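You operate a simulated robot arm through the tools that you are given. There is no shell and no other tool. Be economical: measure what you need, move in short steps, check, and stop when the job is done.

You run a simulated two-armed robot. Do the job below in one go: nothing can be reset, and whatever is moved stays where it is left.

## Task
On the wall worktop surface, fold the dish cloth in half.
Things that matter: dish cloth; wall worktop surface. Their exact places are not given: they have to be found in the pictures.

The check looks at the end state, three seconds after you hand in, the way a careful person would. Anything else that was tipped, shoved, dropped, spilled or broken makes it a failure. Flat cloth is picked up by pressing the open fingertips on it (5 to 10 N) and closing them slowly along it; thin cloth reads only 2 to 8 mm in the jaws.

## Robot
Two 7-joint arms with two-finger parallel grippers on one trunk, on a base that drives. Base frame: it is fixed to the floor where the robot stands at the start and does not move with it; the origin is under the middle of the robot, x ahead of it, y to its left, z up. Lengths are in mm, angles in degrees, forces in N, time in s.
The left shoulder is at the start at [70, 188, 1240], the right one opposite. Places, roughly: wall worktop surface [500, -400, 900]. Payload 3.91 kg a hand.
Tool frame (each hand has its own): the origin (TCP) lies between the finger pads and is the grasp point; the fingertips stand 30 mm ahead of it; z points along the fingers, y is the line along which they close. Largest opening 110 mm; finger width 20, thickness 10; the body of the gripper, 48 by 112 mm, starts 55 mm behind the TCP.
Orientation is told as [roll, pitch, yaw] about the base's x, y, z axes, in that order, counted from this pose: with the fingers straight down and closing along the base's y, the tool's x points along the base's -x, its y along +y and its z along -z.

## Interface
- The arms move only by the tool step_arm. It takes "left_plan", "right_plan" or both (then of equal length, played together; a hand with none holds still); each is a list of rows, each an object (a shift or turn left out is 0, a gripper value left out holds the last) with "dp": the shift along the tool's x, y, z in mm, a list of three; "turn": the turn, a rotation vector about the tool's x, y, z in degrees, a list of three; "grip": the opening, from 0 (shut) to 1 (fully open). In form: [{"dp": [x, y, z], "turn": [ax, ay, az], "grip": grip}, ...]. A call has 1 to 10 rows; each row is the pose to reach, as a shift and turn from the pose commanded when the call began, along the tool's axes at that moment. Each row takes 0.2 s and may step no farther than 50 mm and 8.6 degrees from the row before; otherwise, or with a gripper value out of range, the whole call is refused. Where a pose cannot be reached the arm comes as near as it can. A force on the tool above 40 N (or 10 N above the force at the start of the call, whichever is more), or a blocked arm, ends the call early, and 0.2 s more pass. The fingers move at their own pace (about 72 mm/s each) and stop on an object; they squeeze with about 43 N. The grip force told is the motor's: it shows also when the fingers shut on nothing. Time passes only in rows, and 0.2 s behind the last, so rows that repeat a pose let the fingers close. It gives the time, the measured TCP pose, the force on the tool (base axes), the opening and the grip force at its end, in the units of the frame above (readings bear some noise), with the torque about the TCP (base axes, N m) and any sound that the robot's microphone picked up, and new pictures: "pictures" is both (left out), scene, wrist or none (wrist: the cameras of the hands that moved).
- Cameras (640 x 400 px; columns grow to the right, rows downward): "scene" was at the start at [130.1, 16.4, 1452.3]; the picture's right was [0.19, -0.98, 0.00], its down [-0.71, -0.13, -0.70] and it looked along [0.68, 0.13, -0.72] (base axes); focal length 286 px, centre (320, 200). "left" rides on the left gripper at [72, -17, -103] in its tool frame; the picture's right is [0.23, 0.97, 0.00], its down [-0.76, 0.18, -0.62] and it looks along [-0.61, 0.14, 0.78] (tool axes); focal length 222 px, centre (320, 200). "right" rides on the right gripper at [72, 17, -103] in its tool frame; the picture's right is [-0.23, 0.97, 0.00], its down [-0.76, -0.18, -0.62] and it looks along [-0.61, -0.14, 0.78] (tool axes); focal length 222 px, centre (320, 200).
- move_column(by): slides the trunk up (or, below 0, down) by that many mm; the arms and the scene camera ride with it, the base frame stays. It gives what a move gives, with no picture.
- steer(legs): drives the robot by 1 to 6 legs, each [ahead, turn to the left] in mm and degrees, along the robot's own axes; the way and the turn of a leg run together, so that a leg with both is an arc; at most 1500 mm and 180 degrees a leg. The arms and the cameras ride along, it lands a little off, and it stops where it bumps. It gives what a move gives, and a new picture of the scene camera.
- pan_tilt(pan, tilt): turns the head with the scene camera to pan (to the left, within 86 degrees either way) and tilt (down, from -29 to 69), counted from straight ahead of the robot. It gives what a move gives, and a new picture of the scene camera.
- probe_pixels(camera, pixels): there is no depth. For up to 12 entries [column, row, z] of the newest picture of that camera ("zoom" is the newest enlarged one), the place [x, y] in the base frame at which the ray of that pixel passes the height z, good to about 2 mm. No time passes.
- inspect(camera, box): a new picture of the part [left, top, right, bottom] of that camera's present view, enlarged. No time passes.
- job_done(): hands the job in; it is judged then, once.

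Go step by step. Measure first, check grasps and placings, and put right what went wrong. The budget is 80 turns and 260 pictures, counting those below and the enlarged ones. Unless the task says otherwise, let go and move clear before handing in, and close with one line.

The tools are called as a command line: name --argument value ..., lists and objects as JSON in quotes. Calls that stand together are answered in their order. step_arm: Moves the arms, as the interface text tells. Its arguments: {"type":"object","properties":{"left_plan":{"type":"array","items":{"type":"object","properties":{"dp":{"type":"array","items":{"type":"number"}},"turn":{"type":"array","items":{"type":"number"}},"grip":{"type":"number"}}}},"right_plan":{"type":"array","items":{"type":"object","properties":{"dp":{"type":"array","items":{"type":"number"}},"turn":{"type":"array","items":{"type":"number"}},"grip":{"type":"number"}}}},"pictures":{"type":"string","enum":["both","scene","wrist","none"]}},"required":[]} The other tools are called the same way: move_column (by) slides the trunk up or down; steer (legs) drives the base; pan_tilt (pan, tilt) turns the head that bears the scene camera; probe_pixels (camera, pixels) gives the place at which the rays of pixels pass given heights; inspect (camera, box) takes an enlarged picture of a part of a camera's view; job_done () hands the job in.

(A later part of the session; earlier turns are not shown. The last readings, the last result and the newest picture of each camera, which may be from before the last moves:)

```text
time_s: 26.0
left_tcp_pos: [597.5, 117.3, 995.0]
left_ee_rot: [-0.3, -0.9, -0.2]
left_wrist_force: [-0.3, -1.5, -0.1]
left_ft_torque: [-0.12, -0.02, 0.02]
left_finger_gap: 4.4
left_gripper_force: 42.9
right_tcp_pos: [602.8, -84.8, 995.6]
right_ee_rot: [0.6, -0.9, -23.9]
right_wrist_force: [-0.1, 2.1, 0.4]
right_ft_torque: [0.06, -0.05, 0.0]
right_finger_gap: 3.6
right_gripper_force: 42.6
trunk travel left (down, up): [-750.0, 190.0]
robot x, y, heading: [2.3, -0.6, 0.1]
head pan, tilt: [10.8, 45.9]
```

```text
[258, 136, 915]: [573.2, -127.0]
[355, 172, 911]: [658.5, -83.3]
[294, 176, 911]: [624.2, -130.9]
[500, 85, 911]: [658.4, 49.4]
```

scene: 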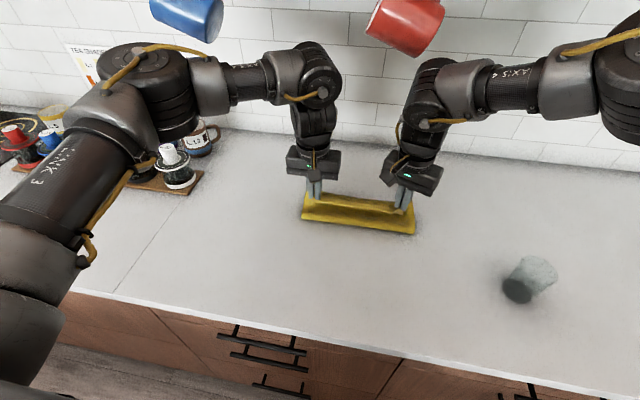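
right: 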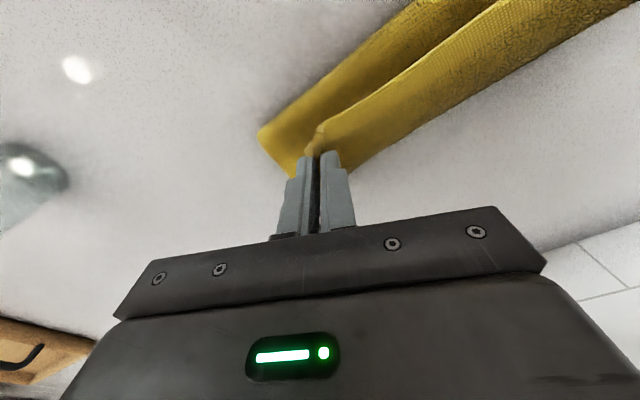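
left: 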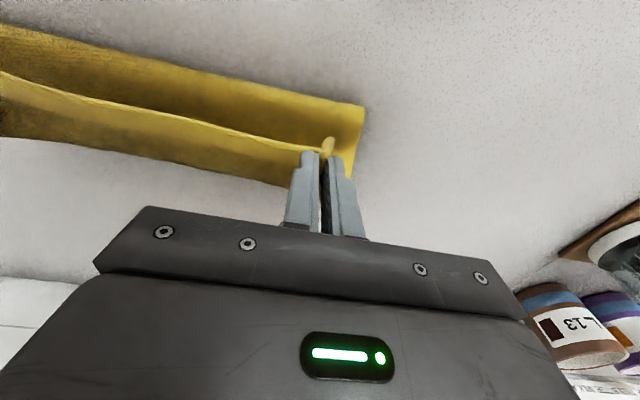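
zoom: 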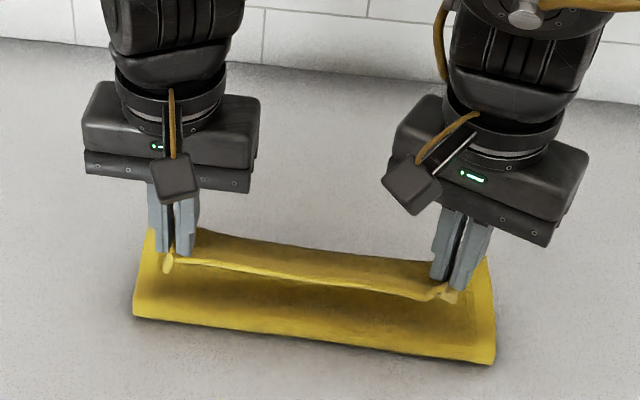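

The far edge is now at x≈659 and the fold line at ≈566–574. To match the edges I'll carry the left grip to x≈644 and the right to ≈640, and down close to the table.

step_arm --left_plan '[{"dp": [-16, 0, 8]}, {"dp": [-32, 0, 18]}, {"dp": [-46, 0, 28]}, {"dp": [-46, 0, 37]}, {"dp": [-46, 0, 37]}]' --right_plan '[{"dp": [-12, 5, 8]}, {"dp": [-24, 10, 18]}, {"dp": [-34, 15, 28]}, {"dp": [-34, 15, 37]}, {"dp": [-34, 15, 37]}]'

inspect --camera "scene" --box '[260, 120, 460, 245]'

```text
time_s: 27.2
left_tcp_pos: [647.0, 118.1, 955.6]
left_ee_rot: [-0.2, -0.5, -0.2]
left_wrist_force: [0.5, -1.8, 0.4]
left_ft_torque: [-0.14, -0.01, -0.05]
left_finger_gap: 4.5
left_gripper_force: 43.0
right_tcp_pos: [644.3, -84.4, 956.4]
right_ee_rot: [0.5, -0.9, -24.0]
right_wrist_force: [0.9, 2.7, -0.7]
right_ft_torque: [0.03, 0.0, -0.02]
right_finger_gap: 3.6
right_gripper_force: 43.0
trunk travel left (down, up): [-750.0, 190.0]
robot x, y, heading: [-4.0, 0.4, -0.2]
head pan, tilt: [10.8, 45.9]
```

scene: 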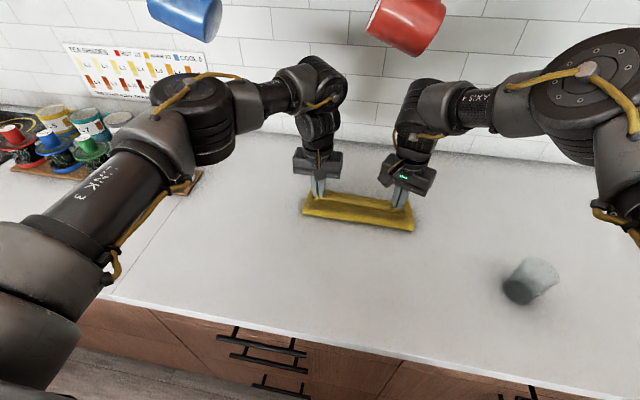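
right: 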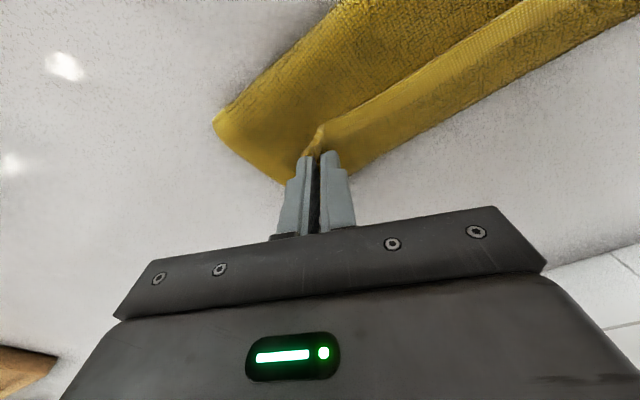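
left: 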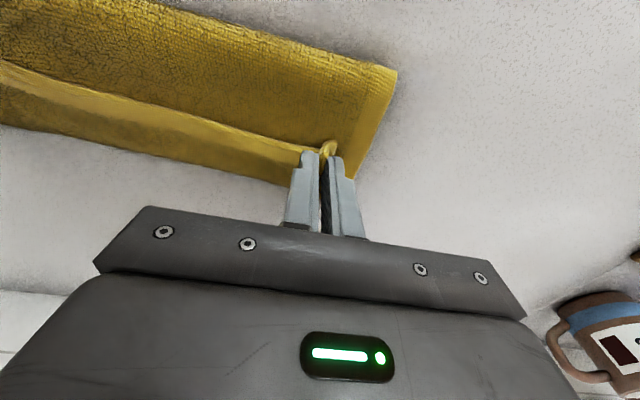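

```text
3.20 times, centred on (360, 182) of scene
```

zoom: 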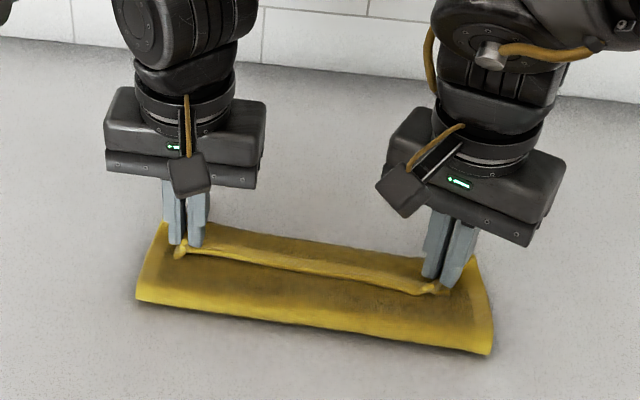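

The edges align in x, but the gripped hem seems to point back toward me (ridge at zoom (180,250)–(430,290)). I'll lower to light contact, open gently, and look.

step_arm --left_plan '[{"dp": [0, 0, 4]}, {"dp": [0, 0, 7]}, {"dp": [0, 0, 7]}, {"dp": [0, 0, 7], "grip": 0.05}, {"dp": [0, 0, 7], "grip": 0.1}, {"dp": [0, 0, 7], "grip": 0.15}, {"dp": [0, 0, 7], "grip": 0.18}]' --right_plan '[{"dp": [0, 0, 4]}, {"dp": [0, 0, 7]}, {"dp": [0, 0, 7]}, {"dp": [0, 0, 7], "grip": 0.05}, {"dp": [0, 0, 7], "grip": 0.1}, {"dp": [0, 0, 7], "grip": 0.15}, {"dp": [0, 0, 7], "grip": 0.18}]' --pictures "none"

step_arm --left_plan '[{"dp": [0, 0, -20]}, {"dp": [0, 0, -50]}, {"dp": [0, 0, -90]}, {"dp": [20, 40, -100]}, {"dp": [20, 80, -100]}]' --right_plan '[{"dp": [0, 0, -20]}, {"dp": [0, 0, -50]}, {"dp": [0, 0, -90]}, {"dp": [20, -40, -100]}, {"dp": [20, -80, -100]}]'

inspect --camera "scene" --box '[260, 120, 460, 245]'

```text
time_s: 28.8
left_tcp_pos: [647.7, 118.7, 949.3]
left_ee_rot: [-0.2, -0.6, -0.2]
left_wrist_force: [0.5, -0.1, 0.5]
left_ft_torque: [0.01, 0.02, 0.0]
left_finger_gap: 19.6
left_gripper_force: 0.0
right_tcp_pos: [644.1, -84.7, 949.6]
right_ee_rot: [0.6, -0.8, -24.0]
right_wrist_force: [-0.4, -0.1, 0.0]
right_ft_torque: [-0.01, -0.01, 0.02]
right_finger_gap: 19.4
right_gripper_force: 0.1
trunk travel left (down, up): [-750.0, 190.0]
robot x, y, heading: [2.7, 0.3, 0.2]
head pan, tilt: [10.8, 45.9]
```

```text
time_s: 30.0
left_tcp_pos: [627.7, 197.4, 1048.5]
left_ee_rot: [-0.1, -0.6, -0.2]
left_wrist_force: [0.0, 0.8, -0.1]
left_ft_torque: [0.06, -0.01, 0.03]
left_finger_gap: 19.8
left_gripper_force: 0.2
right_tcp_pos: [591.1, -149.6, 1049.3]
right_ee_rot: [0.6, -0.6, -24.0]
right_wrist_force: [0.5, 0.1, -0.7]
right_ft_torque: [0.03, 0.0, 0.04]
right_finger_gap: 20.1
right_gripper_force: 0.0
trunk travel left (down, up): [-750.0, 190.0]
robot x, y, heading: [1.7, 2.2, 0.4]
head pan, tilt: [10.8, 45.9]
```

scene: 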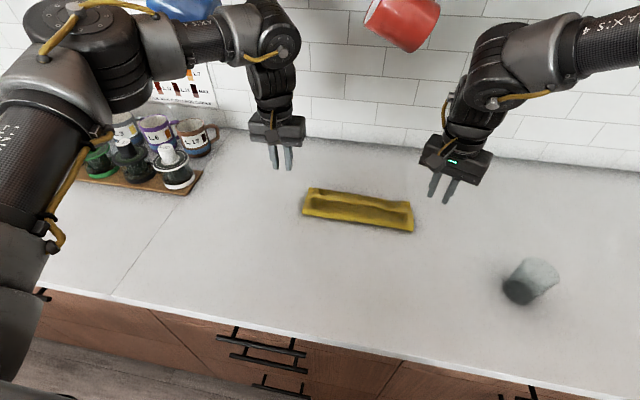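
right: 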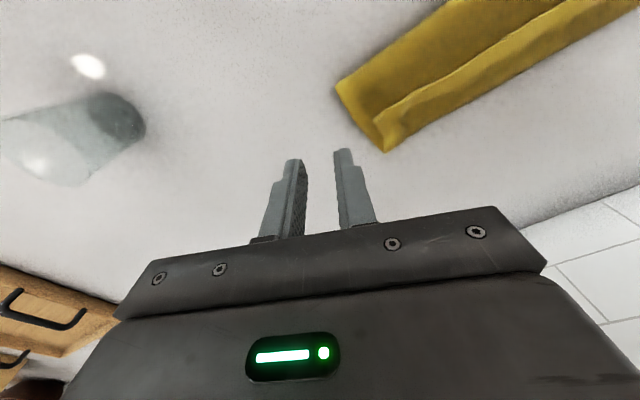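
left: 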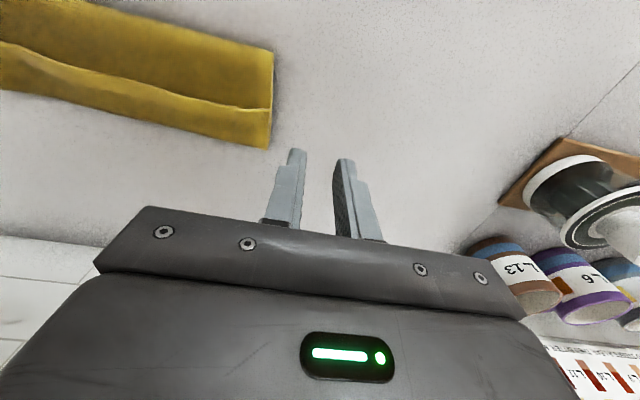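

```text
3.20 times, centred on (360, 182) of scene
```

zoom: 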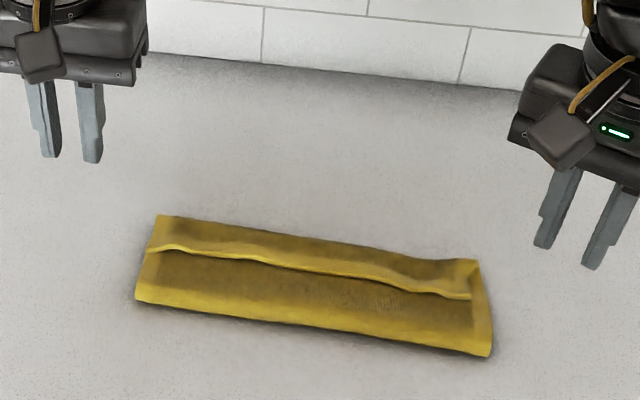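

Released. I'll look closely at whether the hem line is an edge folded back toward me or the lower layer showing beyond.

inspect --camera "scene" --box '[295, 180, 359, 220]'

inspect --camera "right" --box '[320, 40, 480, 160]'

inspect --camera "left" --box '[140, 30, 300, 150]'

probe_pixels --camera "scene" --pixels '[[309, 187, 913], [410, 202, 913], [307, 198, 918], [407, 213, 918], [302, 214, 913], [413, 231, 913]]'

```text
10.00 times, centred on (327, 200) of scene
```

zoom: 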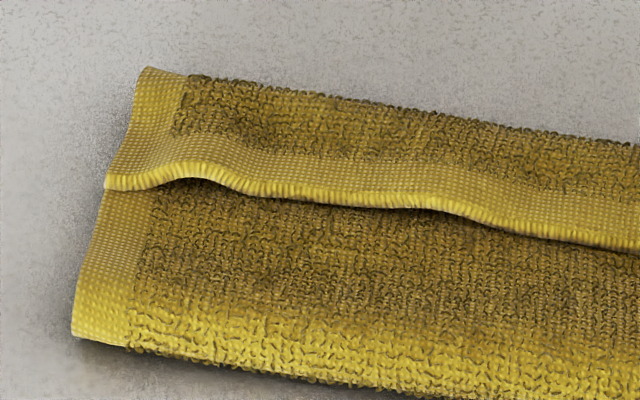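

```text
3.33 times, centred on (400, 100) of right
```

zoom: 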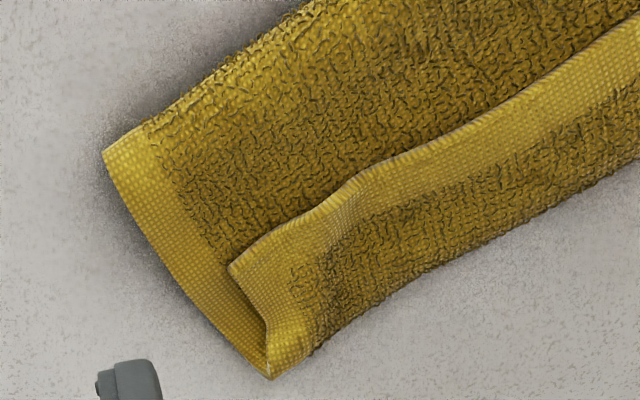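

```text
3.33 times, centred on (220, 90) of left
```

zoom: 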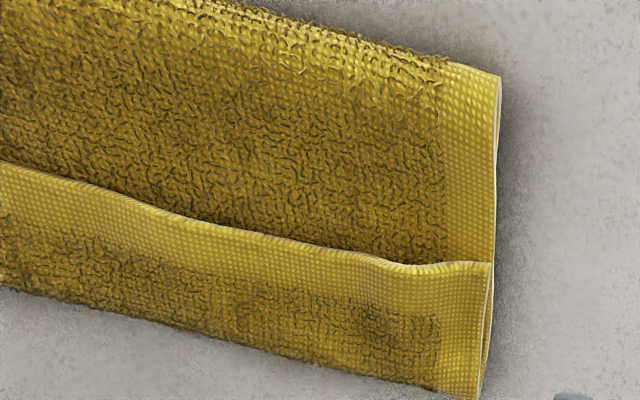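

```text
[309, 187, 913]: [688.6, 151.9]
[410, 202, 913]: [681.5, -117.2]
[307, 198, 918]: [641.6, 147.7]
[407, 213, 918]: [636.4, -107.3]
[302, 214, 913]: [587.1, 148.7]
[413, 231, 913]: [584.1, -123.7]
```

The close-up confirms it: the hem curled back toward me (edge at x≈640, curl at ≈685, fold at ≈585), so the cloth is in thirds. I'll have to pull the edge back flat and refold with a pinch across the edge (jaws closing along x), which lets the cloth leave the jaws downward. First I test in the air whether the wrists can yaw ±90°.

step_arm --left_plan '[{"turn": [0, 0, -8]}, {"turn": [0, 0, -16]}, {"turn": [0, 0, -24]}, {"turn": [0, 0, -32]}, {"turn": [0, 0, -40]}, {"turn": [0, 0, -48]}, {"turn": [0, 0, -56]}, {"turn": [0, 0, -64]}, {"turn": [0, 0, -72]}, {"turn": [0, 0, -80]}]' --right_plan '[{"turn": [0, 0, 8]}, {"turn": [0, 0, 16]}, {"turn": [0, 0, 24]}, {"turn": [0, 0, 32]}, {"turn": [0, 0, 40]}, {"turn": [0, 0, 48]}, {"turn": [0, 0, 56]}, {"turn": [0, 0, 64]}, {"turn": [0, 0, 66]}, {"turn": [0, 0, 66]}]' --pictures "scene"

```text
time_s: 32.2
left_tcp_pos: [691.8, 206.9, 982.2]
left_ee_rot: [-0.7, 4.0, 66.6]
left_wrist_force: [1.7, 2.5, 2.8]
left_ft_torque: [-0.14, 0.11, -0.04]
left_finger_gap: 19.8
left_gripper_force: 0.2
left hand out of reach, approached as far as the arm can: row 4, 5, 6, 7, 8, 9, 10
right_tcp_pos: [594.9, -147.7, 1046.6]
right_ee_rot: [0.7, 0.0, -90.0]
right_wrist_force: [0.8, 0.2, -0.7]
right_ft_torque: [-0.01, 0.05, 0.01]
right_finger_gap: 19.8
right_gripper_force: 0.1
trunk travel left (down, up): [-750.0, 190.0]
robot x, y, heading: [0.7, 0.5, -0.0]
head pan, tilt: [10.8, 45.9]
```

scene: 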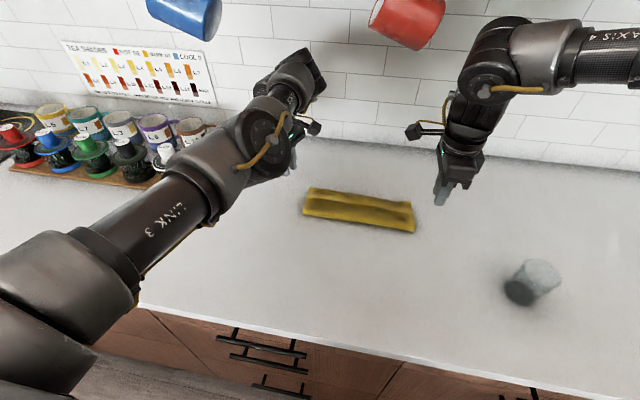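

The right yaws to -90° fine, but the left hits limits turning that way; I'll turn the left back through 0 toward -90° instead, raising it first.

step_arm --left_plan '[{"dp": [0, 0, -20]}, {"dp": [0, 0, -40], "turn": [0, 0, 8]}, {"dp": [0, 0, -60], "turn": [0, 0, 16]}, {"dp": [0, 0, -60], "turn": [0, 0, 24]}, {"dp": [0, 0, -60], "turn": [0, 0, 32]}, {"dp": [0, 0, -60], "turn": [0, 0, 40]}, {"dp": [0, 0, -60], "turn": [0, 0, 48]}, {"dp": [0, 0, -60], "turn": [0, 0, 56]}, {"dp": [0, 0, -60], "turn": [0, 0, 64]}, {"dp": [0, 0, -60], "turn": [0, 0, 67]}]' --pictures "scene"

```text
time_s: 34.4
left_tcp_pos: [689.7, 208.0, 1042.2]
left_ee_rot: [-3.9, 1.1, -0.6]
left_wrist_force: [0.0, -0.1, 0.0]
left_ft_torque: [0.01, 0.01, 0.0]
left_finger_gap: 19.9
left_gripper_force: 0.1
left hand out of reach, approached as far as the arm can: row 1
right_tcp_pos: [593.3, -150.3, 1049.3]
right_ee_rot: [0.9, 0.1, -90.0]
right_wrist_force: [0.7, 0.2, 0.0]
right_ft_torque: [0.01, 0.01, -0.03]
right_finger_gap: 19.9
right_gripper_force: 0.0
trunk travel left (down, up): [-750.0, 190.0]
robot x, y, heading: [1.1, -3.0, 0.2]
head pan, tilt: [10.8, 45.9]
```

scene: 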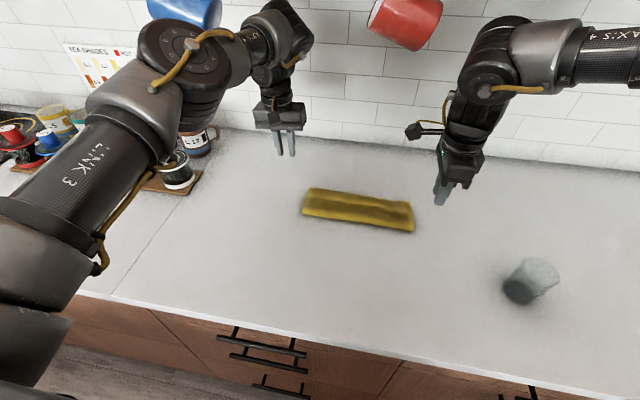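

Left is fine again. Now try the left to about -80° yaw while drawing back to x≈610.

step_arm --left_plan '[{"dp": [20, 0, 0], "turn": [-2, 0, 0]}, {"dp": [40, 0, 0], "turn": [-4, -1, 8]}, {"dp": [60, 0, 0], "turn": [-4, -1, 16]}, {"dp": [80, 0, 0], "turn": [-4, -1, 24]}, {"dp": [80, 0, 0], "turn": [-4, -1, 32]}, {"dp": [80, 0, 0], "turn": [-4, -1, 40]}, {"dp": [80, 0, 0], "turn": [-4, -1, 48]}, {"dp": [80, 0, 0], "turn": [-4, -1, 56]}, {"dp": [80, 0, 0], "turn": [-4, -1, 64]}, {"dp": [80, 0, 0], "turn": [-4, -1, 72]}]' --pictures "scene"

```text
time_s: 36.6
left_tcp_pos: [609.6, 208.3, 1043.4]
left_ee_rot: [1.4, -1.9, -72.6]
left_wrist_force: [-0.3, 0.4, 0.3]
left_ft_torque: [0.0, 0.0, -0.01]
left_finger_gap: 19.8
left_gripper_force: 0.0
right_tcp_pos: [592.6, -149.3, 1048.7]
right_ee_rot: [1.0, 0.1, -90.0]
right_wrist_force: [0.1, -0.2, -0.4]
right_ft_torque: [0.02, 0.01, 0.03]
right_finger_gap: 19.7
right_gripper_force: 0.1
trunk travel left (down, up): [-750.0, 190.0]
robot x, y, heading: [3.1, 2.3, 0.1]
head pan, tilt: [10.8, 45.9]
```

scene: 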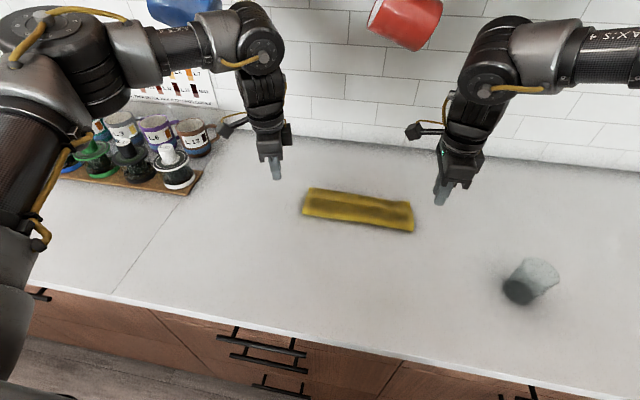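

Both wrists manage about -80…-90° yaw. Now go above the hem corners with jaws straddling the hem edge: left to (639,130), right to (634,-92), 20 mm above.

step_arm --left_plan '[{"dp": [-20, 1, 0], "turn": [-1, 0, 8], "grip": 0.32}, {"dp": [-40, 2, 15], "turn": [-1, 0, 16]}, {"dp": [-62, 4, 35], "turn": [-1, 0, 17]}, {"dp": [-83, 5, 60], "turn": [-1, 0, 17]}, {"dp": [-83, 5, 80], "turn": [-1, 0, 17]}, {"dp": [-83, 5, 80], "turn": [-1, 0, 17]}]' --right_plan '[{"dp": [15, 10, 0], "grip": 0.32}, {"dp": [30, 20, 15]}, {"dp": [45, 30, 35]}, {"dp": [57, 41, 60]}, {"dp": [57, 41, 85]}, {"dp": [57, 41, 85]}]'

inspect --camera "scene" --box '[280, 130, 440, 230]'

```text
time_s: 38.0
left_tcp_pos: [641.0, 128.7, 966.7]
left_ee_rot: [2.9, -1.3, -89.5]
left_wrist_force: [0.6, -0.5, -0.5]
left_ft_torque: [-0.04, -0.02, 0.01]
left_finger_gap: 35.1
left_gripper_force: 0.1
right_tcp_pos: [634.5, -92.5, 965.1]
right_ee_rot: [0.9, 0.2, -90.1]
right_wrist_force: [0.0, 0.6, 0.1]
right_ft_torque: [-0.01, -0.04, 0.02]
right_finger_gap: 35.4
right_gripper_force: 0.0
trunk travel left (down, up): [-750.0, 190.0]
robot x, y, heading: [1.5, -0.9, -0.1]
head pan, tilt: [10.8, 45.9]
```

scene: 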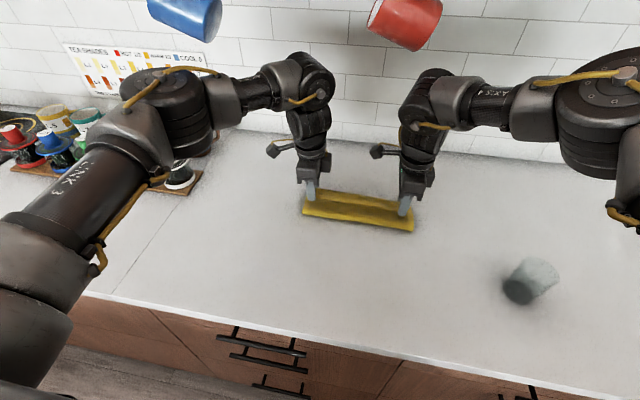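
right: 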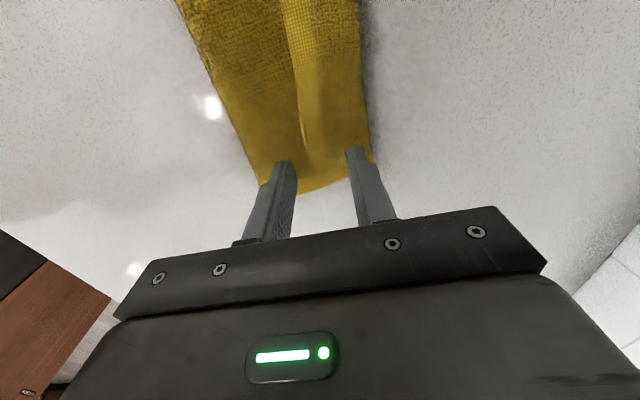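
left: 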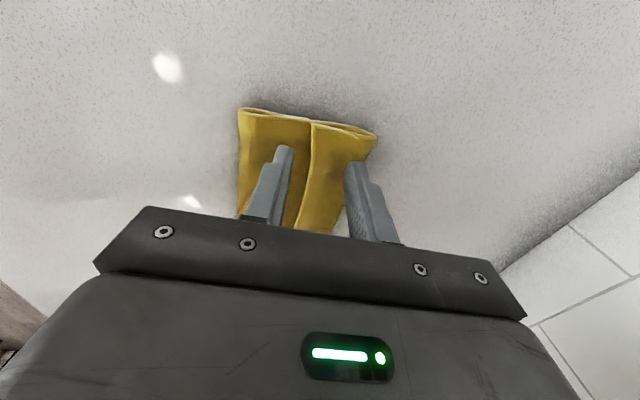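

```text
4.00 times, centred on (360, 180) of scene
```

zoom: 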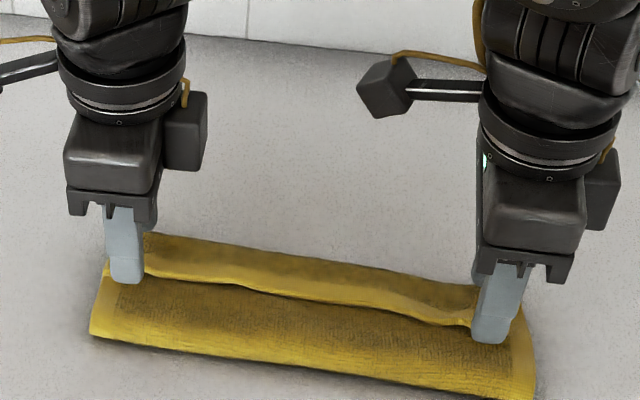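

inspect --camera "left" --box '[220, 90, 400, 240]'

inspect --camera "right" --box '[220, 70, 400, 220]'

probe_pixels --camera "left" --pixels '[[312, 124, 918], [295, 228, 918], [376, 135, 914], [240, 108, 914], [238, 210, 914]]'

probe_pixels --camera "right" --pixels '[[303, 160, 918], [297, 70, 918], [372, 160, 914], [260, 182, 914], [308, 192, 914]]'

```text
2.67 times, centred on (310, 165) of left
```

zoom: 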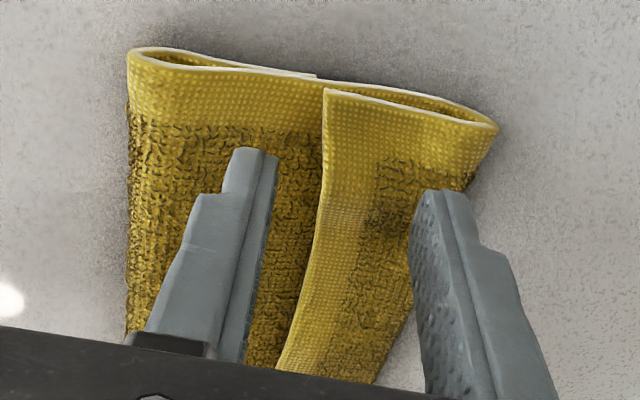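

```text
2.67 times, centred on (310, 145) of right
```

zoom: 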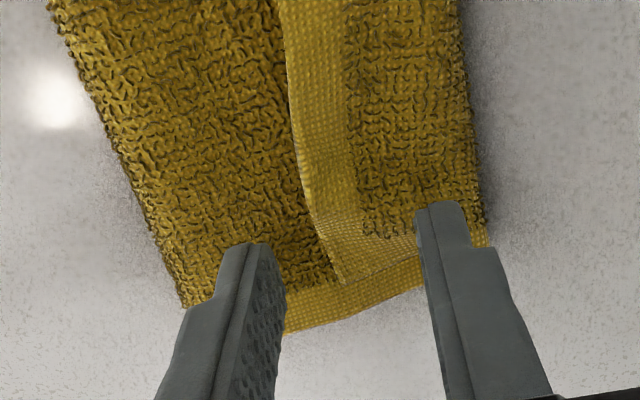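

```text
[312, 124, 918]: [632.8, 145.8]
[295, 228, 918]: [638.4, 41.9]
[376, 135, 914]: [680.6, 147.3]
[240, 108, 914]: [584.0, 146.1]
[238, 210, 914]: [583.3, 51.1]
```

```text
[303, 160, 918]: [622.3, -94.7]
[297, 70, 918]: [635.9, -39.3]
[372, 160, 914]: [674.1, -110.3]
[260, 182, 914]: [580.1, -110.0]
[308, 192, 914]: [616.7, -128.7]
```

The hem edge lies at x≈633 (left) and ≈628 (right, corner at y≈-97). I'll centre on it and descend to just above contact.

step_arm --left_plan '[{"dp": [0, -6, 0], "turn": [1.3, -2.9, 0]}, {"dp": [0, -6, 8], "turn": [1.3, -2.9, 0]}, {"dp": [0, -6, 15], "turn": [1.3, -2.9, 0]}, {"dp": [0, -6, 15], "turn": [1.3, -2.9, 0]}]' --right_plan '[{"dp": [12, -3, 0]}, {"dp": [12, -3, 7]}, {"dp": [12, -3, 14]}, {"dp": [12, -3, 14]}]' --pictures "wrist"

```text
time_s: 39.0
left_tcp_pos: [635.6, 130.1, 951.1]
left_ee_rot: [1.6, -4.1, -89.6]
left_wrist_force: [-0.4, 0.4, -0.2]
left_ft_torque: [0.0, -0.01, 0.0]
left_finger_gap: 35.2
left_gripper_force: 0.0
right_tcp_pos: [631.7, -80.9, 950.9]
right_ee_rot: [1.1, 0.1, -90.1]
right_wrist_force: [-0.6, -0.5, 0.2]
right_ft_torque: [-0.03, 0.01, -0.02]
right_finger_gap: 35.2
right_gripper_force: 0.0
trunk travel left (down, up): [-750.0, 190.0]
robot x, y, heading: [-0.5, -0.9, 0.0]
head pan, tilt: [10.8, 45.9]
```

right: 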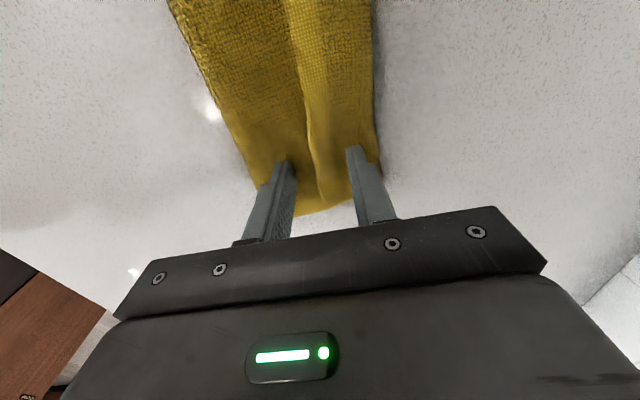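
left: 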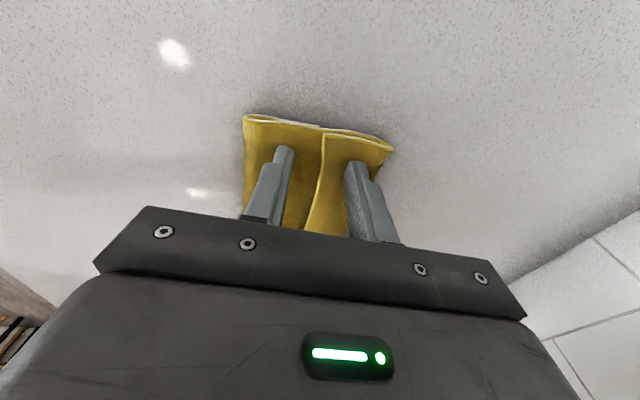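

Not yet in contact. I'll level the left and descend 3 mm.

step_arm --left_plan '[{"dp": [0, 0, 1.5], "turn": [1.6, 4, 0]}, {"dp": [0, 0, 3], "turn": [1.6, 4, 0]}, {"dp": [0, 0, 3], "turn": [1.6, 4, 0]}]' --right_plan '[{"dp": [0, 0, 1.5]}, {"dp": [0, 0, 3]}, {"dp": [0, 0, 3]}]' --pictures "none"

```text
time_s: 39.8
left_tcp_pos: [634.3, 128.6, 949.9]
left_ee_rot: [0.1, -0.2, -89.4]
left_wrist_force: [0.4, 0.1, 0.0]
left_ft_torque: [0.01, 0.0, -0.02]
left_finger_gap: 35.1
left_gripper_force: 0.1
right_tcp_pos: [630.7, -80.4, 948.4]
right_ee_rot: [0.8, 0.2, -90.1]
right_wrist_force: [0.5, 2.0, 2.5]
right_ft_torque: [0.06, 0.0, 0.02]
right_finger_gap: 35.0
right_gripper_force: 0.1
trunk travel left (down, up): [-750.0, 190.0]
robot x, y, heading: [2.7, 1.4, 0.2]
head pan, tilt: [10.8, 45.9]
```

The right touches at 2.5 N. Left 1.5 mm more, then close both slowly at this light pressure so mostly the hem is taken.

step_arm --left_plan '[{"dp": [0, 0, 1.5]}, {"dp": [0, 0, 1.5], "grip": 0.28}, {"dp": [0, 0, 1.5], "grip": 0.24}, {"dp": [0, 0, 1.5], "grip": 0.2}, {"dp": [0, 0, 1.5], "grip": 0.16}, {"dp": [0, 0, 1.5], "grip": 0.12}, {"dp": [0, 0, 1.5], "grip": 0.08}, {"dp": [0, 0, 1.5], "grip": 0.04}, {"dp": [0, 0, 1.5], "grip": 0.0}, {"dp": [0, 0, 1.5], "grip": 0.0}]' --right_plan '[{"dp": [0, 0, 0.5]}, {"dp": [0, 0, 0.5], "grip": 0.28}, {"dp": [0, 0, 0.5], "grip": 0.24}, {"dp": [0, 0, 0.5], "grip": 0.2}, {"dp": [0, 0, 0.5], "grip": 0.16}, {"dp": [0, 0, 0.5], "grip": 0.12}, {"dp": [0, 0, 0.5], "grip": 0.08}, {"dp": [0, 0, 0.5], "grip": 0.04}, {"dp": [0, 0, 0.5], "grip": 0.0}, {"dp": [0, 0, 0.5], "grip": 0.0}]'

inspect --camera "left" --box '[220, 90, 400, 240]'

inspect --camera "right" --box '[220, 70, 400, 220]'

```text
time_s: 42.0
left_tcp_pos: [635.7, 127.7, 948.3]
left_ee_rot: [0.0, -0.3, -89.6]
left_wrist_force: [0.7, -2.6, 6.0]
left_ft_torque: [-0.06, 0.01, 0.02]
left_finger_gap: 7.4
left_gripper_force: 43.1
right_tcp_pos: [630.4, -80.0, 946.8]
right_ee_rot: [1.1, 0.2, -90.1]
right_wrist_force: [-0.7, 2.2, 3.3]
right_ft_torque: [0.08, 0.05, 0.0]
right_finger_gap: 7.0
right_gripper_force: 42.7
trunk travel left (down, up): [-750.0, 190.0]
robot x, y, heading: [0.1, 1.4, 0.2]
head pan, tilt: [10.8, 45.9]
```

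scene: 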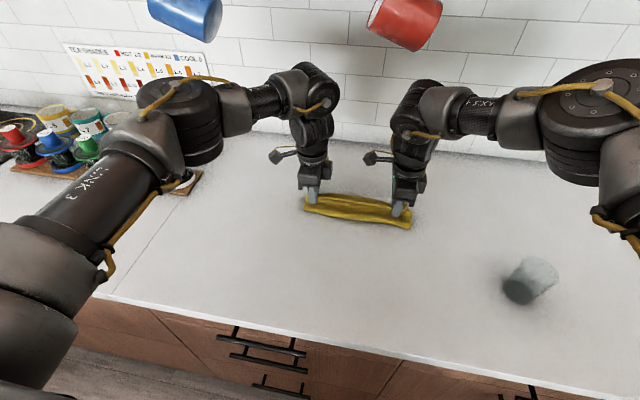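
right: 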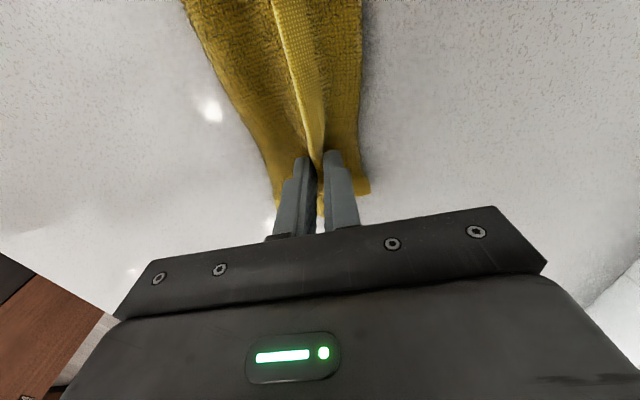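
left: 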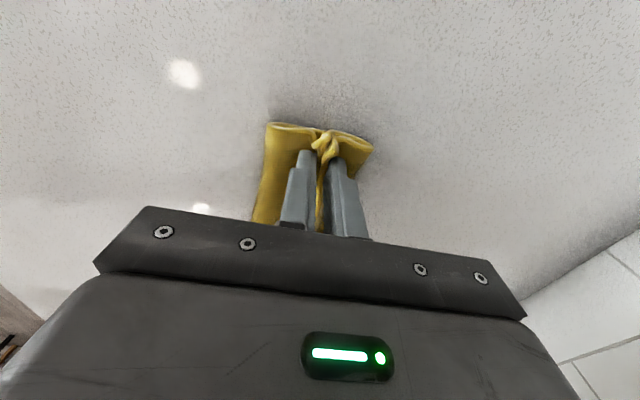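

```text
2.67 times, centred on (310, 165) of left
```

zoom: 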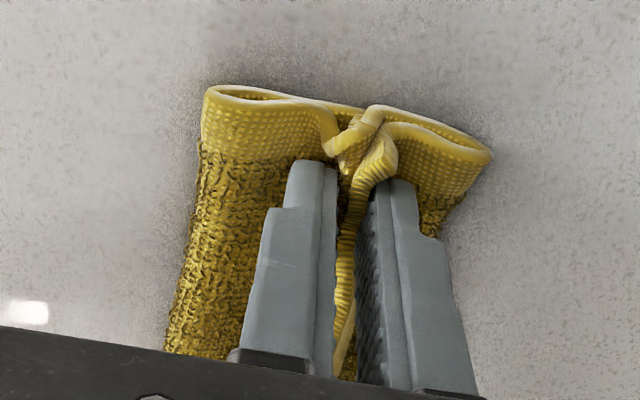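

```text
2.67 times, centred on (310, 145) of right
```

zoom: 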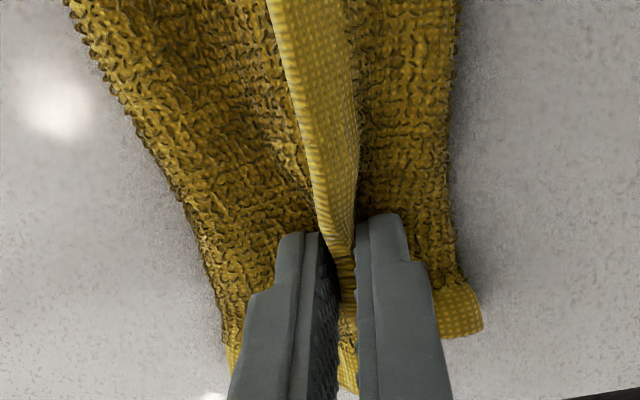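

The gap is 7 mm, so a ridge of the middle layer was taken along with the upstanding hem. I'll open slightly, rise ~6 mm and re-close so only the taller hem stays in.

step_arm --left_plan '[{"grip": 0.09}, {"dp": [0, 0, -3], "grip": 0.11}, {"dp": [0, 0, -6], "grip": 0.12}, {"dp": [0, 0, -6], "grip": 0.12}, {"dp": [0, 0, -6], "grip": 0.08}, {"dp": [0, 0, -6], "grip": 0.04}, {"dp": [0, 0, -6], "grip": 0.0}, {"dp": [0, 0, -6], "grip": 0.0}]' --right_plan '[{"grip": 0.09}, {"dp": [0, 0, -3], "grip": 0.11}, {"dp": [0, 0, -6], "grip": 0.12}, {"dp": [0, 0, -6], "grip": 0.12}, {"dp": [0, 0, -6], "grip": 0.08}, {"dp": [0, 0, -6], "grip": 0.04}, {"dp": [0, 0, -6], "grip": 0.0}, {"dp": [0, 0, -6], "grip": 0.0}]' --pictures "none"

inspect --camera "left" --box '[220, 90, 400, 240]'

inspect --camera "right" --box '[220, 70, 400, 220]'

```text
time_s: 43.8
left_tcp_pos: [636.7, 128.0, 952.9]
left_ee_rot: [-0.1, -0.2, -89.5]
left_wrist_force: [-0.2, -1.6, 0.1]
left_ft_torque: [-0.04, 0.1, 0.0]
left_finger_gap: 6.9
left_gripper_force: 43.1
right_tcp_pos: [631.8, -80.3, 953.4]
right_ee_rot: [0.9, 0.2, -90.0]
right_wrist_force: [-0.1, 0.8, 0.6]
right_ft_torque: [0.01, 0.02, -0.01]
right_finger_gap: 7.0
right_gripper_force: 42.9
trunk travel left (down, up): [-750.0, 190.0]
robot x, y, heading: [2.4, 0.7, 0.1]
head pan, tilt: [10.8, 45.9]
```

```text
2.67 times, centred on (310, 165) of left
```

zoom: 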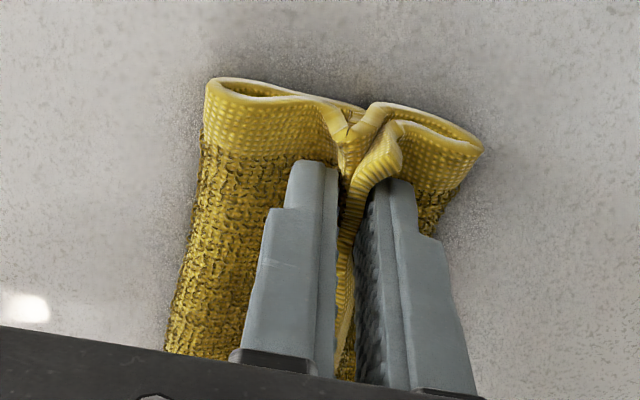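

```text
2.67 times, centred on (310, 145) of right
```

zoom: 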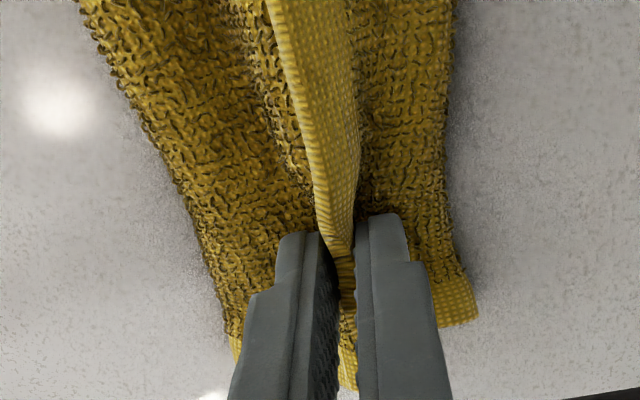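

Still 7 mm – the middle ridge followed. I'll open wider to let it relax, rise 4 mm, and look before closing.

step_arm --left_plan '[{"grip": 0.12}, {"grip": 0.2}, {"grip": 0.22}, {"grip": 0.22}, {"dp": [0, 0, -3], "grip": 0.22}, {"dp": [0, 0, -3], "grip": 0.22}]' --right_plan '[{"grip": 0.12}, {"grip": 0.2}, {"grip": 0.22}, {"grip": 0.22}, {"dp": [0, 0, -3], "grip": 0.22}, {"dp": [0, 0, -3], "grip": 0.22}]' --pictures "none"

inspect --camera "left" --box '[220, 90, 400, 240]'

inspect --camera "right" --box '[220, 70, 400, 220]'

inspect --camera "scene" --box '[290, 160, 426, 245]'

```text
time_s: 45.2
left_tcp_pos: [635.9, 127.4, 954.2]
left_ee_rot: [-0.1, -0.2, -89.5]
left_wrist_force: [-0.3, -0.2, 0.0]
left_ft_torque: [0.01, -0.02, -0.03]
left_finger_gap: 24.3
left_gripper_force: 0.1
right_tcp_pos: [631.2, -79.3, 956.1]
right_ee_rot: [0.9, 0.2, -90.0]
right_wrist_force: [0.0, 0.6, -0.3]
right_ft_torque: [0.0, -0.02, 0.01]
right_finger_gap: 24.1
right_gripper_force: 0.0
trunk travel left (down, up): [-750.0, 190.0]
robot x, y, heading: [1.3, 2.9, -0.1]
head pan, tilt: [10.8, 45.9]
```

```text
2.67 times, centred on (310, 165) of left
```

zoom: 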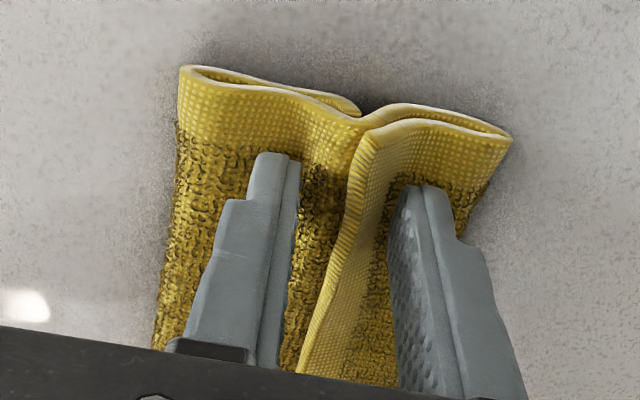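

```text
2.67 times, centred on (310, 145) of right
```

zoom: 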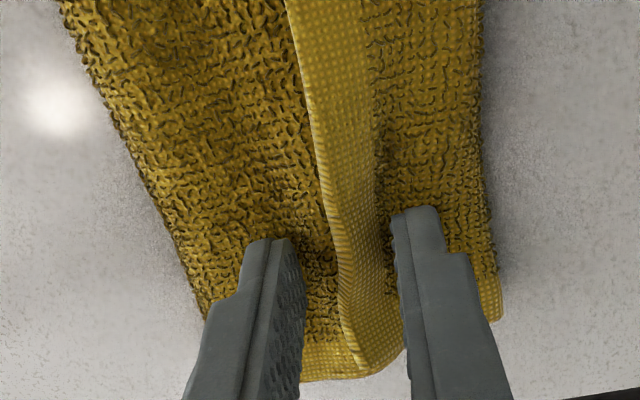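

```text
4.71 times, centred on (358, 202) of scene
```

zoom: 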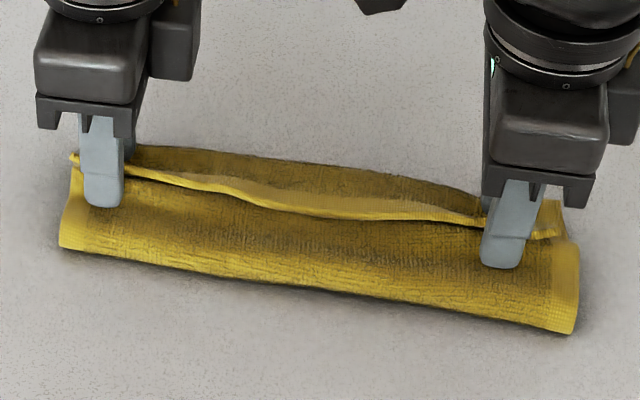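

Now the hem stands up on its own between the jaws with the middle layer flattened. Rise 2 mm and close.

step_arm --left_plan '[{"dp": [0, 0, -2]}, {"dp": [0, 0, -2], "grip": 0.16}, {"dp": [0, 0, -2], "grip": 0.1}, {"dp": [0, 0, -2], "grip": 0.05}, {"dp": [0, 0, -2], "grip": 0.0}, {"dp": [0, 0, -2], "grip": 0.0}]' --right_plan '[{"dp": [0, 0, -1]}, {"dp": [0, 0, -1], "grip": 0.16}, {"dp": [0, 0, -1], "grip": 0.1}, {"dp": [0, 0, -1], "grip": 0.05}, {"dp": [0, 0, -1], "grip": 0.0}, {"dp": [0, 0, -1], "grip": 0.0}]' --pictures "none"

inspect --camera "left" --box '[220, 90, 400, 240]'

inspect --camera "right" --box '[220, 70, 400, 220]'

```text
time_s: 46.6
left_tcp_pos: [635.0, 127.3, 958.0]
left_ee_rot: [-0.1, -0.2, -89.6]
left_wrist_force: [-0.1, -0.1, 0.2]
left_ft_torque: [0.03, 0.02, -0.01]
left_finger_gap: 4.7
left_gripper_force: 42.8
right_tcp_pos: [631.4, -80.7, 956.0]
right_ee_rot: [1.0, 0.2, -90.0]
right_wrist_force: [0.4, 0.5, -0.6]
right_ft_torque: [-0.01, 0.01, 0.02]
right_finger_gap: 2.0
right_gripper_force: 42.5
trunk travel left (down, up): [-750.0, 190.0]
robot x, y, heading: [1.6, 1.5, 0.0]
head pan, tilt: [10.8, 45.9]
```

```text
2.67 times, centred on (310, 165) of left
```

zoom: 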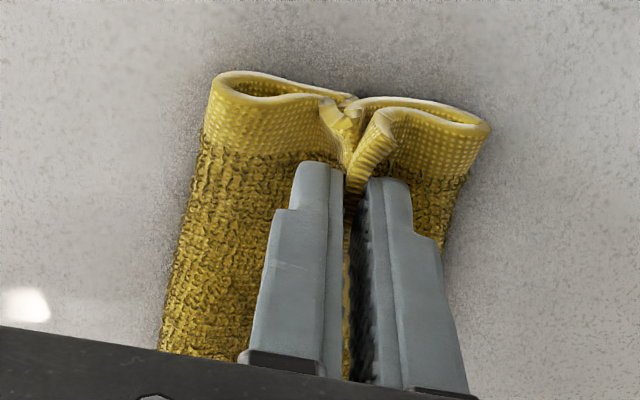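

```text
2.67 times, centred on (310, 145) of right
```

zoom: 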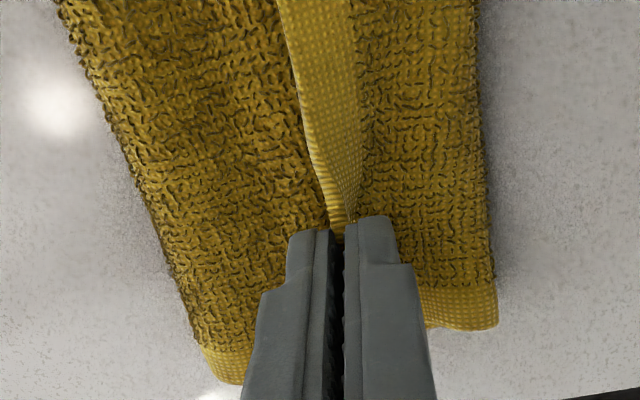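

The right holds the single hem (2.0 mm). The left reads 4.7, likely with a bit of the middle layer; I'll repeat the trick on the left.

step_arm --left_plan '[{"grip": 0.1}, {"grip": 0.2}, {"grip": 0.22}, {"dp": [0, 0, -3], "grip": 0.22}, {"dp": [0, 0, -3], "grip": 0.16}, {"dp": [0, 0, -3], "grip": 0.1}, {"dp": [0, 0, -3], "grip": 0.05}, {"dp": [0, 0, -3], "grip": 0.0}, {"dp": [0, 0, -3], "grip": 0.0}]' --pictures "none"

inspect --camera "left" --box '[220, 90, 400, 240]'

```text
time_s: 48.6
left_tcp_pos: [634.6, 127.4, 961.2]
left_ee_rot: [-0.1, -0.2, -89.5]
left_wrist_force: [-0.1, 0.0, -0.2]
left_ft_torque: [0.0, -0.01, -0.01]
left_finger_gap: 0.1
left_gripper_force: 37.7
right_tcp_pos: [631.3, -80.5, 956.7]
right_ee_rot: [0.9, 0.2, -90.0]
right_wrist_force: [-0.1, -0.4, -0.1]
right_ft_torque: [0.01, 0.07, 0.01]
right_finger_gap: 2.2
right_gripper_force: 42.3
trunk travel left (down, up): [-750.0, 190.0]
robot x, y, heading: [0.2, -1.6, -0.1]
head pan, tilt: [10.8, 45.9]
```

```text
2.67 times, centred on (310, 165) of left
```

zoom: 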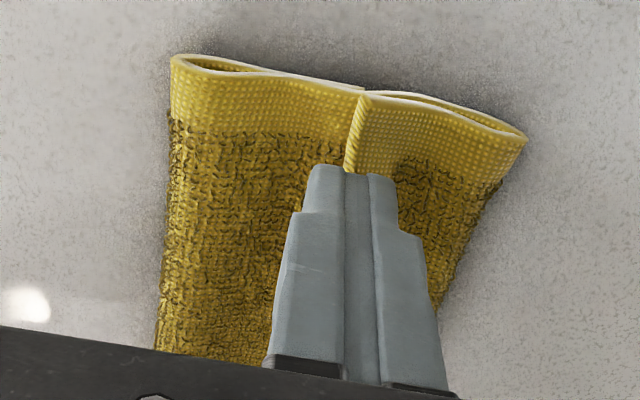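

Missed this time. I'll open, go back down to ~950, gather the hem up partly, open, rise to ~957 and close again.

step_arm --left_plan '[{"grip": 0.15}, {"dp": [0, 1, 0], "grip": 0.28}, {"dp": [0, 1, 6], "grip": 0.28}, {"dp": [0, 1, 11], "grip": 0.28}, {"dp": [0, 1, 11], "grip": 0.22}, {"dp": [0, 1, 11], "grip": 0.16}, {"dp": [0, 1, 11], "grip": 0.1}, {"dp": [0, 1, 11], "grip": 0.1}]' --pictures "none"

inspect --camera "left" --box '[220, 90, 400, 240]'

```text
time_s: 50.4
left_tcp_pos: [636.5, 129.2, 951.4]
left_ee_rot: [-0.1, -0.2, -89.5]
left_wrist_force: [0.2, -0.5, 0.8]
left_ft_torque: [-0.01, 0.04, -0.02]
left_finger_gap: 9.4
left_gripper_force: 2.7
right_tcp_pos: [631.0, -79.6, 957.2]
right_ee_rot: [0.9, 0.2, -90.0]
right_wrist_force: [1.0, -0.2, -1.2]
right_ft_torque: [0.02, 0.05, 0.0]
right_finger_gap: 2.2
right_gripper_force: 42.9
trunk travel left (down, up): [-750.0, 190.0]
robot x, y, heading: [2.6, -1.7, -0.0]
head pan, tilt: [10.8, 45.9]
```

```text
2.67 times, centred on (310, 165) of left
```

zoom: 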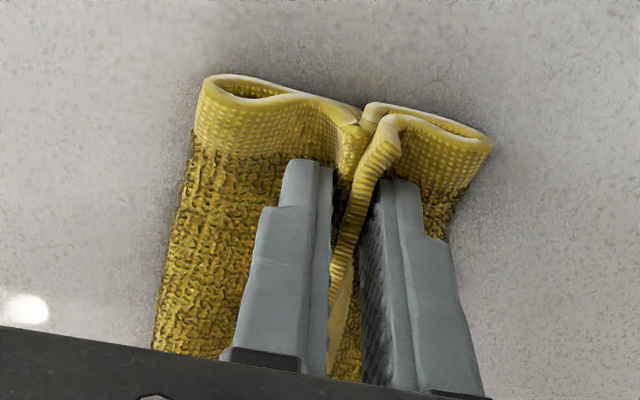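

The hem is upright at a 9 mm gap. Rise 8 mm with the gap just loosened, then close.

step_arm --left_plan '[{"grip": 0.17}, {"grip": 0.2}, {"grip": 0.2}, {"dp": [0, 0, -4], "grip": 0.2}, {"dp": [0, 0, -8], "grip": 0.16}, {"dp": [0, 0, -8], "grip": 0.1}, {"dp": [0, 0, -8], "grip": 0.05}, {"dp": [0, 0, -8], "grip": 0.0}, {"dp": [0, 0, -8], "grip": 0.0}]' --pictures "none"

inspect --camera "left" --box '[220, 90, 400, 240]'

```text
time_s: 52.4
left_tcp_pos: [637.0, 126.6, 957.1]
left_ee_rot: [-0.1, -0.2, -89.6]
left_wrist_force: [-0.8, 0.0, -0.2]
left_ft_torque: [0.0, 0.03, 0.04]
left_finger_gap: 5.5
left_gripper_force: 43.4
right_tcp_pos: [632.3, -80.3, 957.2]
right_ee_rot: [0.9, 0.1, -90.0]
right_wrist_force: [0.1, 0.1, 0.3]
right_ft_torque: [0.02, 0.02, 0.0]
right_finger_gap: 2.3
right_gripper_force: 41.8
trunk travel left (down, up): [-750.0, 190.0]
robot x, y, heading: [0.8, 0.8, -0.1]
head pan, tilt: [10.8, 45.9]
```

```text
2.67 times, centred on (310, 165) of left
```

zoom: 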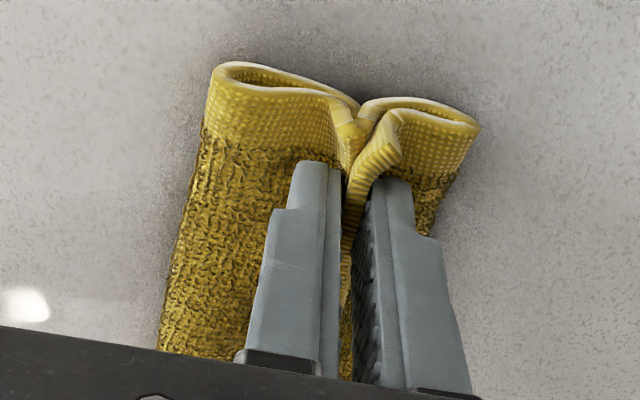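

Still 5.5 mm. One more: loosen just a little, rise 2.5 mm, re-close.

step_arm --left_plan '[{"grip": 0.1}, {"grip": 0.12}, {"dp": [0, 0, -2.5], "grip": 0.13}, {"dp": [0, 0, -2.5], "grip": 0.13}, {"dp": [0, 0, -2.5], "grip": 0.06}, {"dp": [0, 0, -2.5], "grip": 0.0}, {"dp": [0, 0, -2.5], "grip": 0.0}]' --pictures "none"

inspect --camera "left" --box '[220, 90, 400, 240]'

```text
time_s: 54.0
left_tcp_pos: [637.6, 128.7, 961.0]
left_ee_rot: [0.0, -0.2, -89.5]
left_wrist_force: [-0.3, -0.8, 0.3]
left_ft_torque: [0.01, 0.09, 0.01]
left_finger_gap: 5.4
left_gripper_force: 43.5
right_tcp_pos: [631.9, -81.0, 958.3]
right_ee_rot: [0.9, 0.2, -90.0]
right_wrist_force: [-0.2, 0.5, 0.0]
right_ft_torque: [0.03, 0.05, 0.01]
right_finger_gap: 2.0
right_gripper_force: 42.0
trunk travel left (down, up): [-750.0, 190.0]
robot x, y, heading: [1.7, -2.4, -0.0]
head pan, tilt: [10.8, 45.9]
```

```text
2.67 times, centred on (310, 165) of left
```

zoom: 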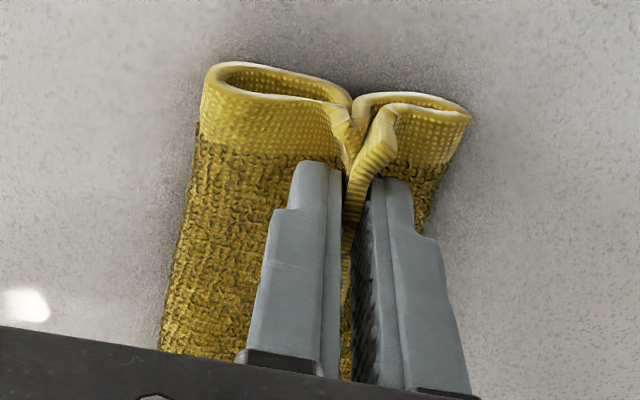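

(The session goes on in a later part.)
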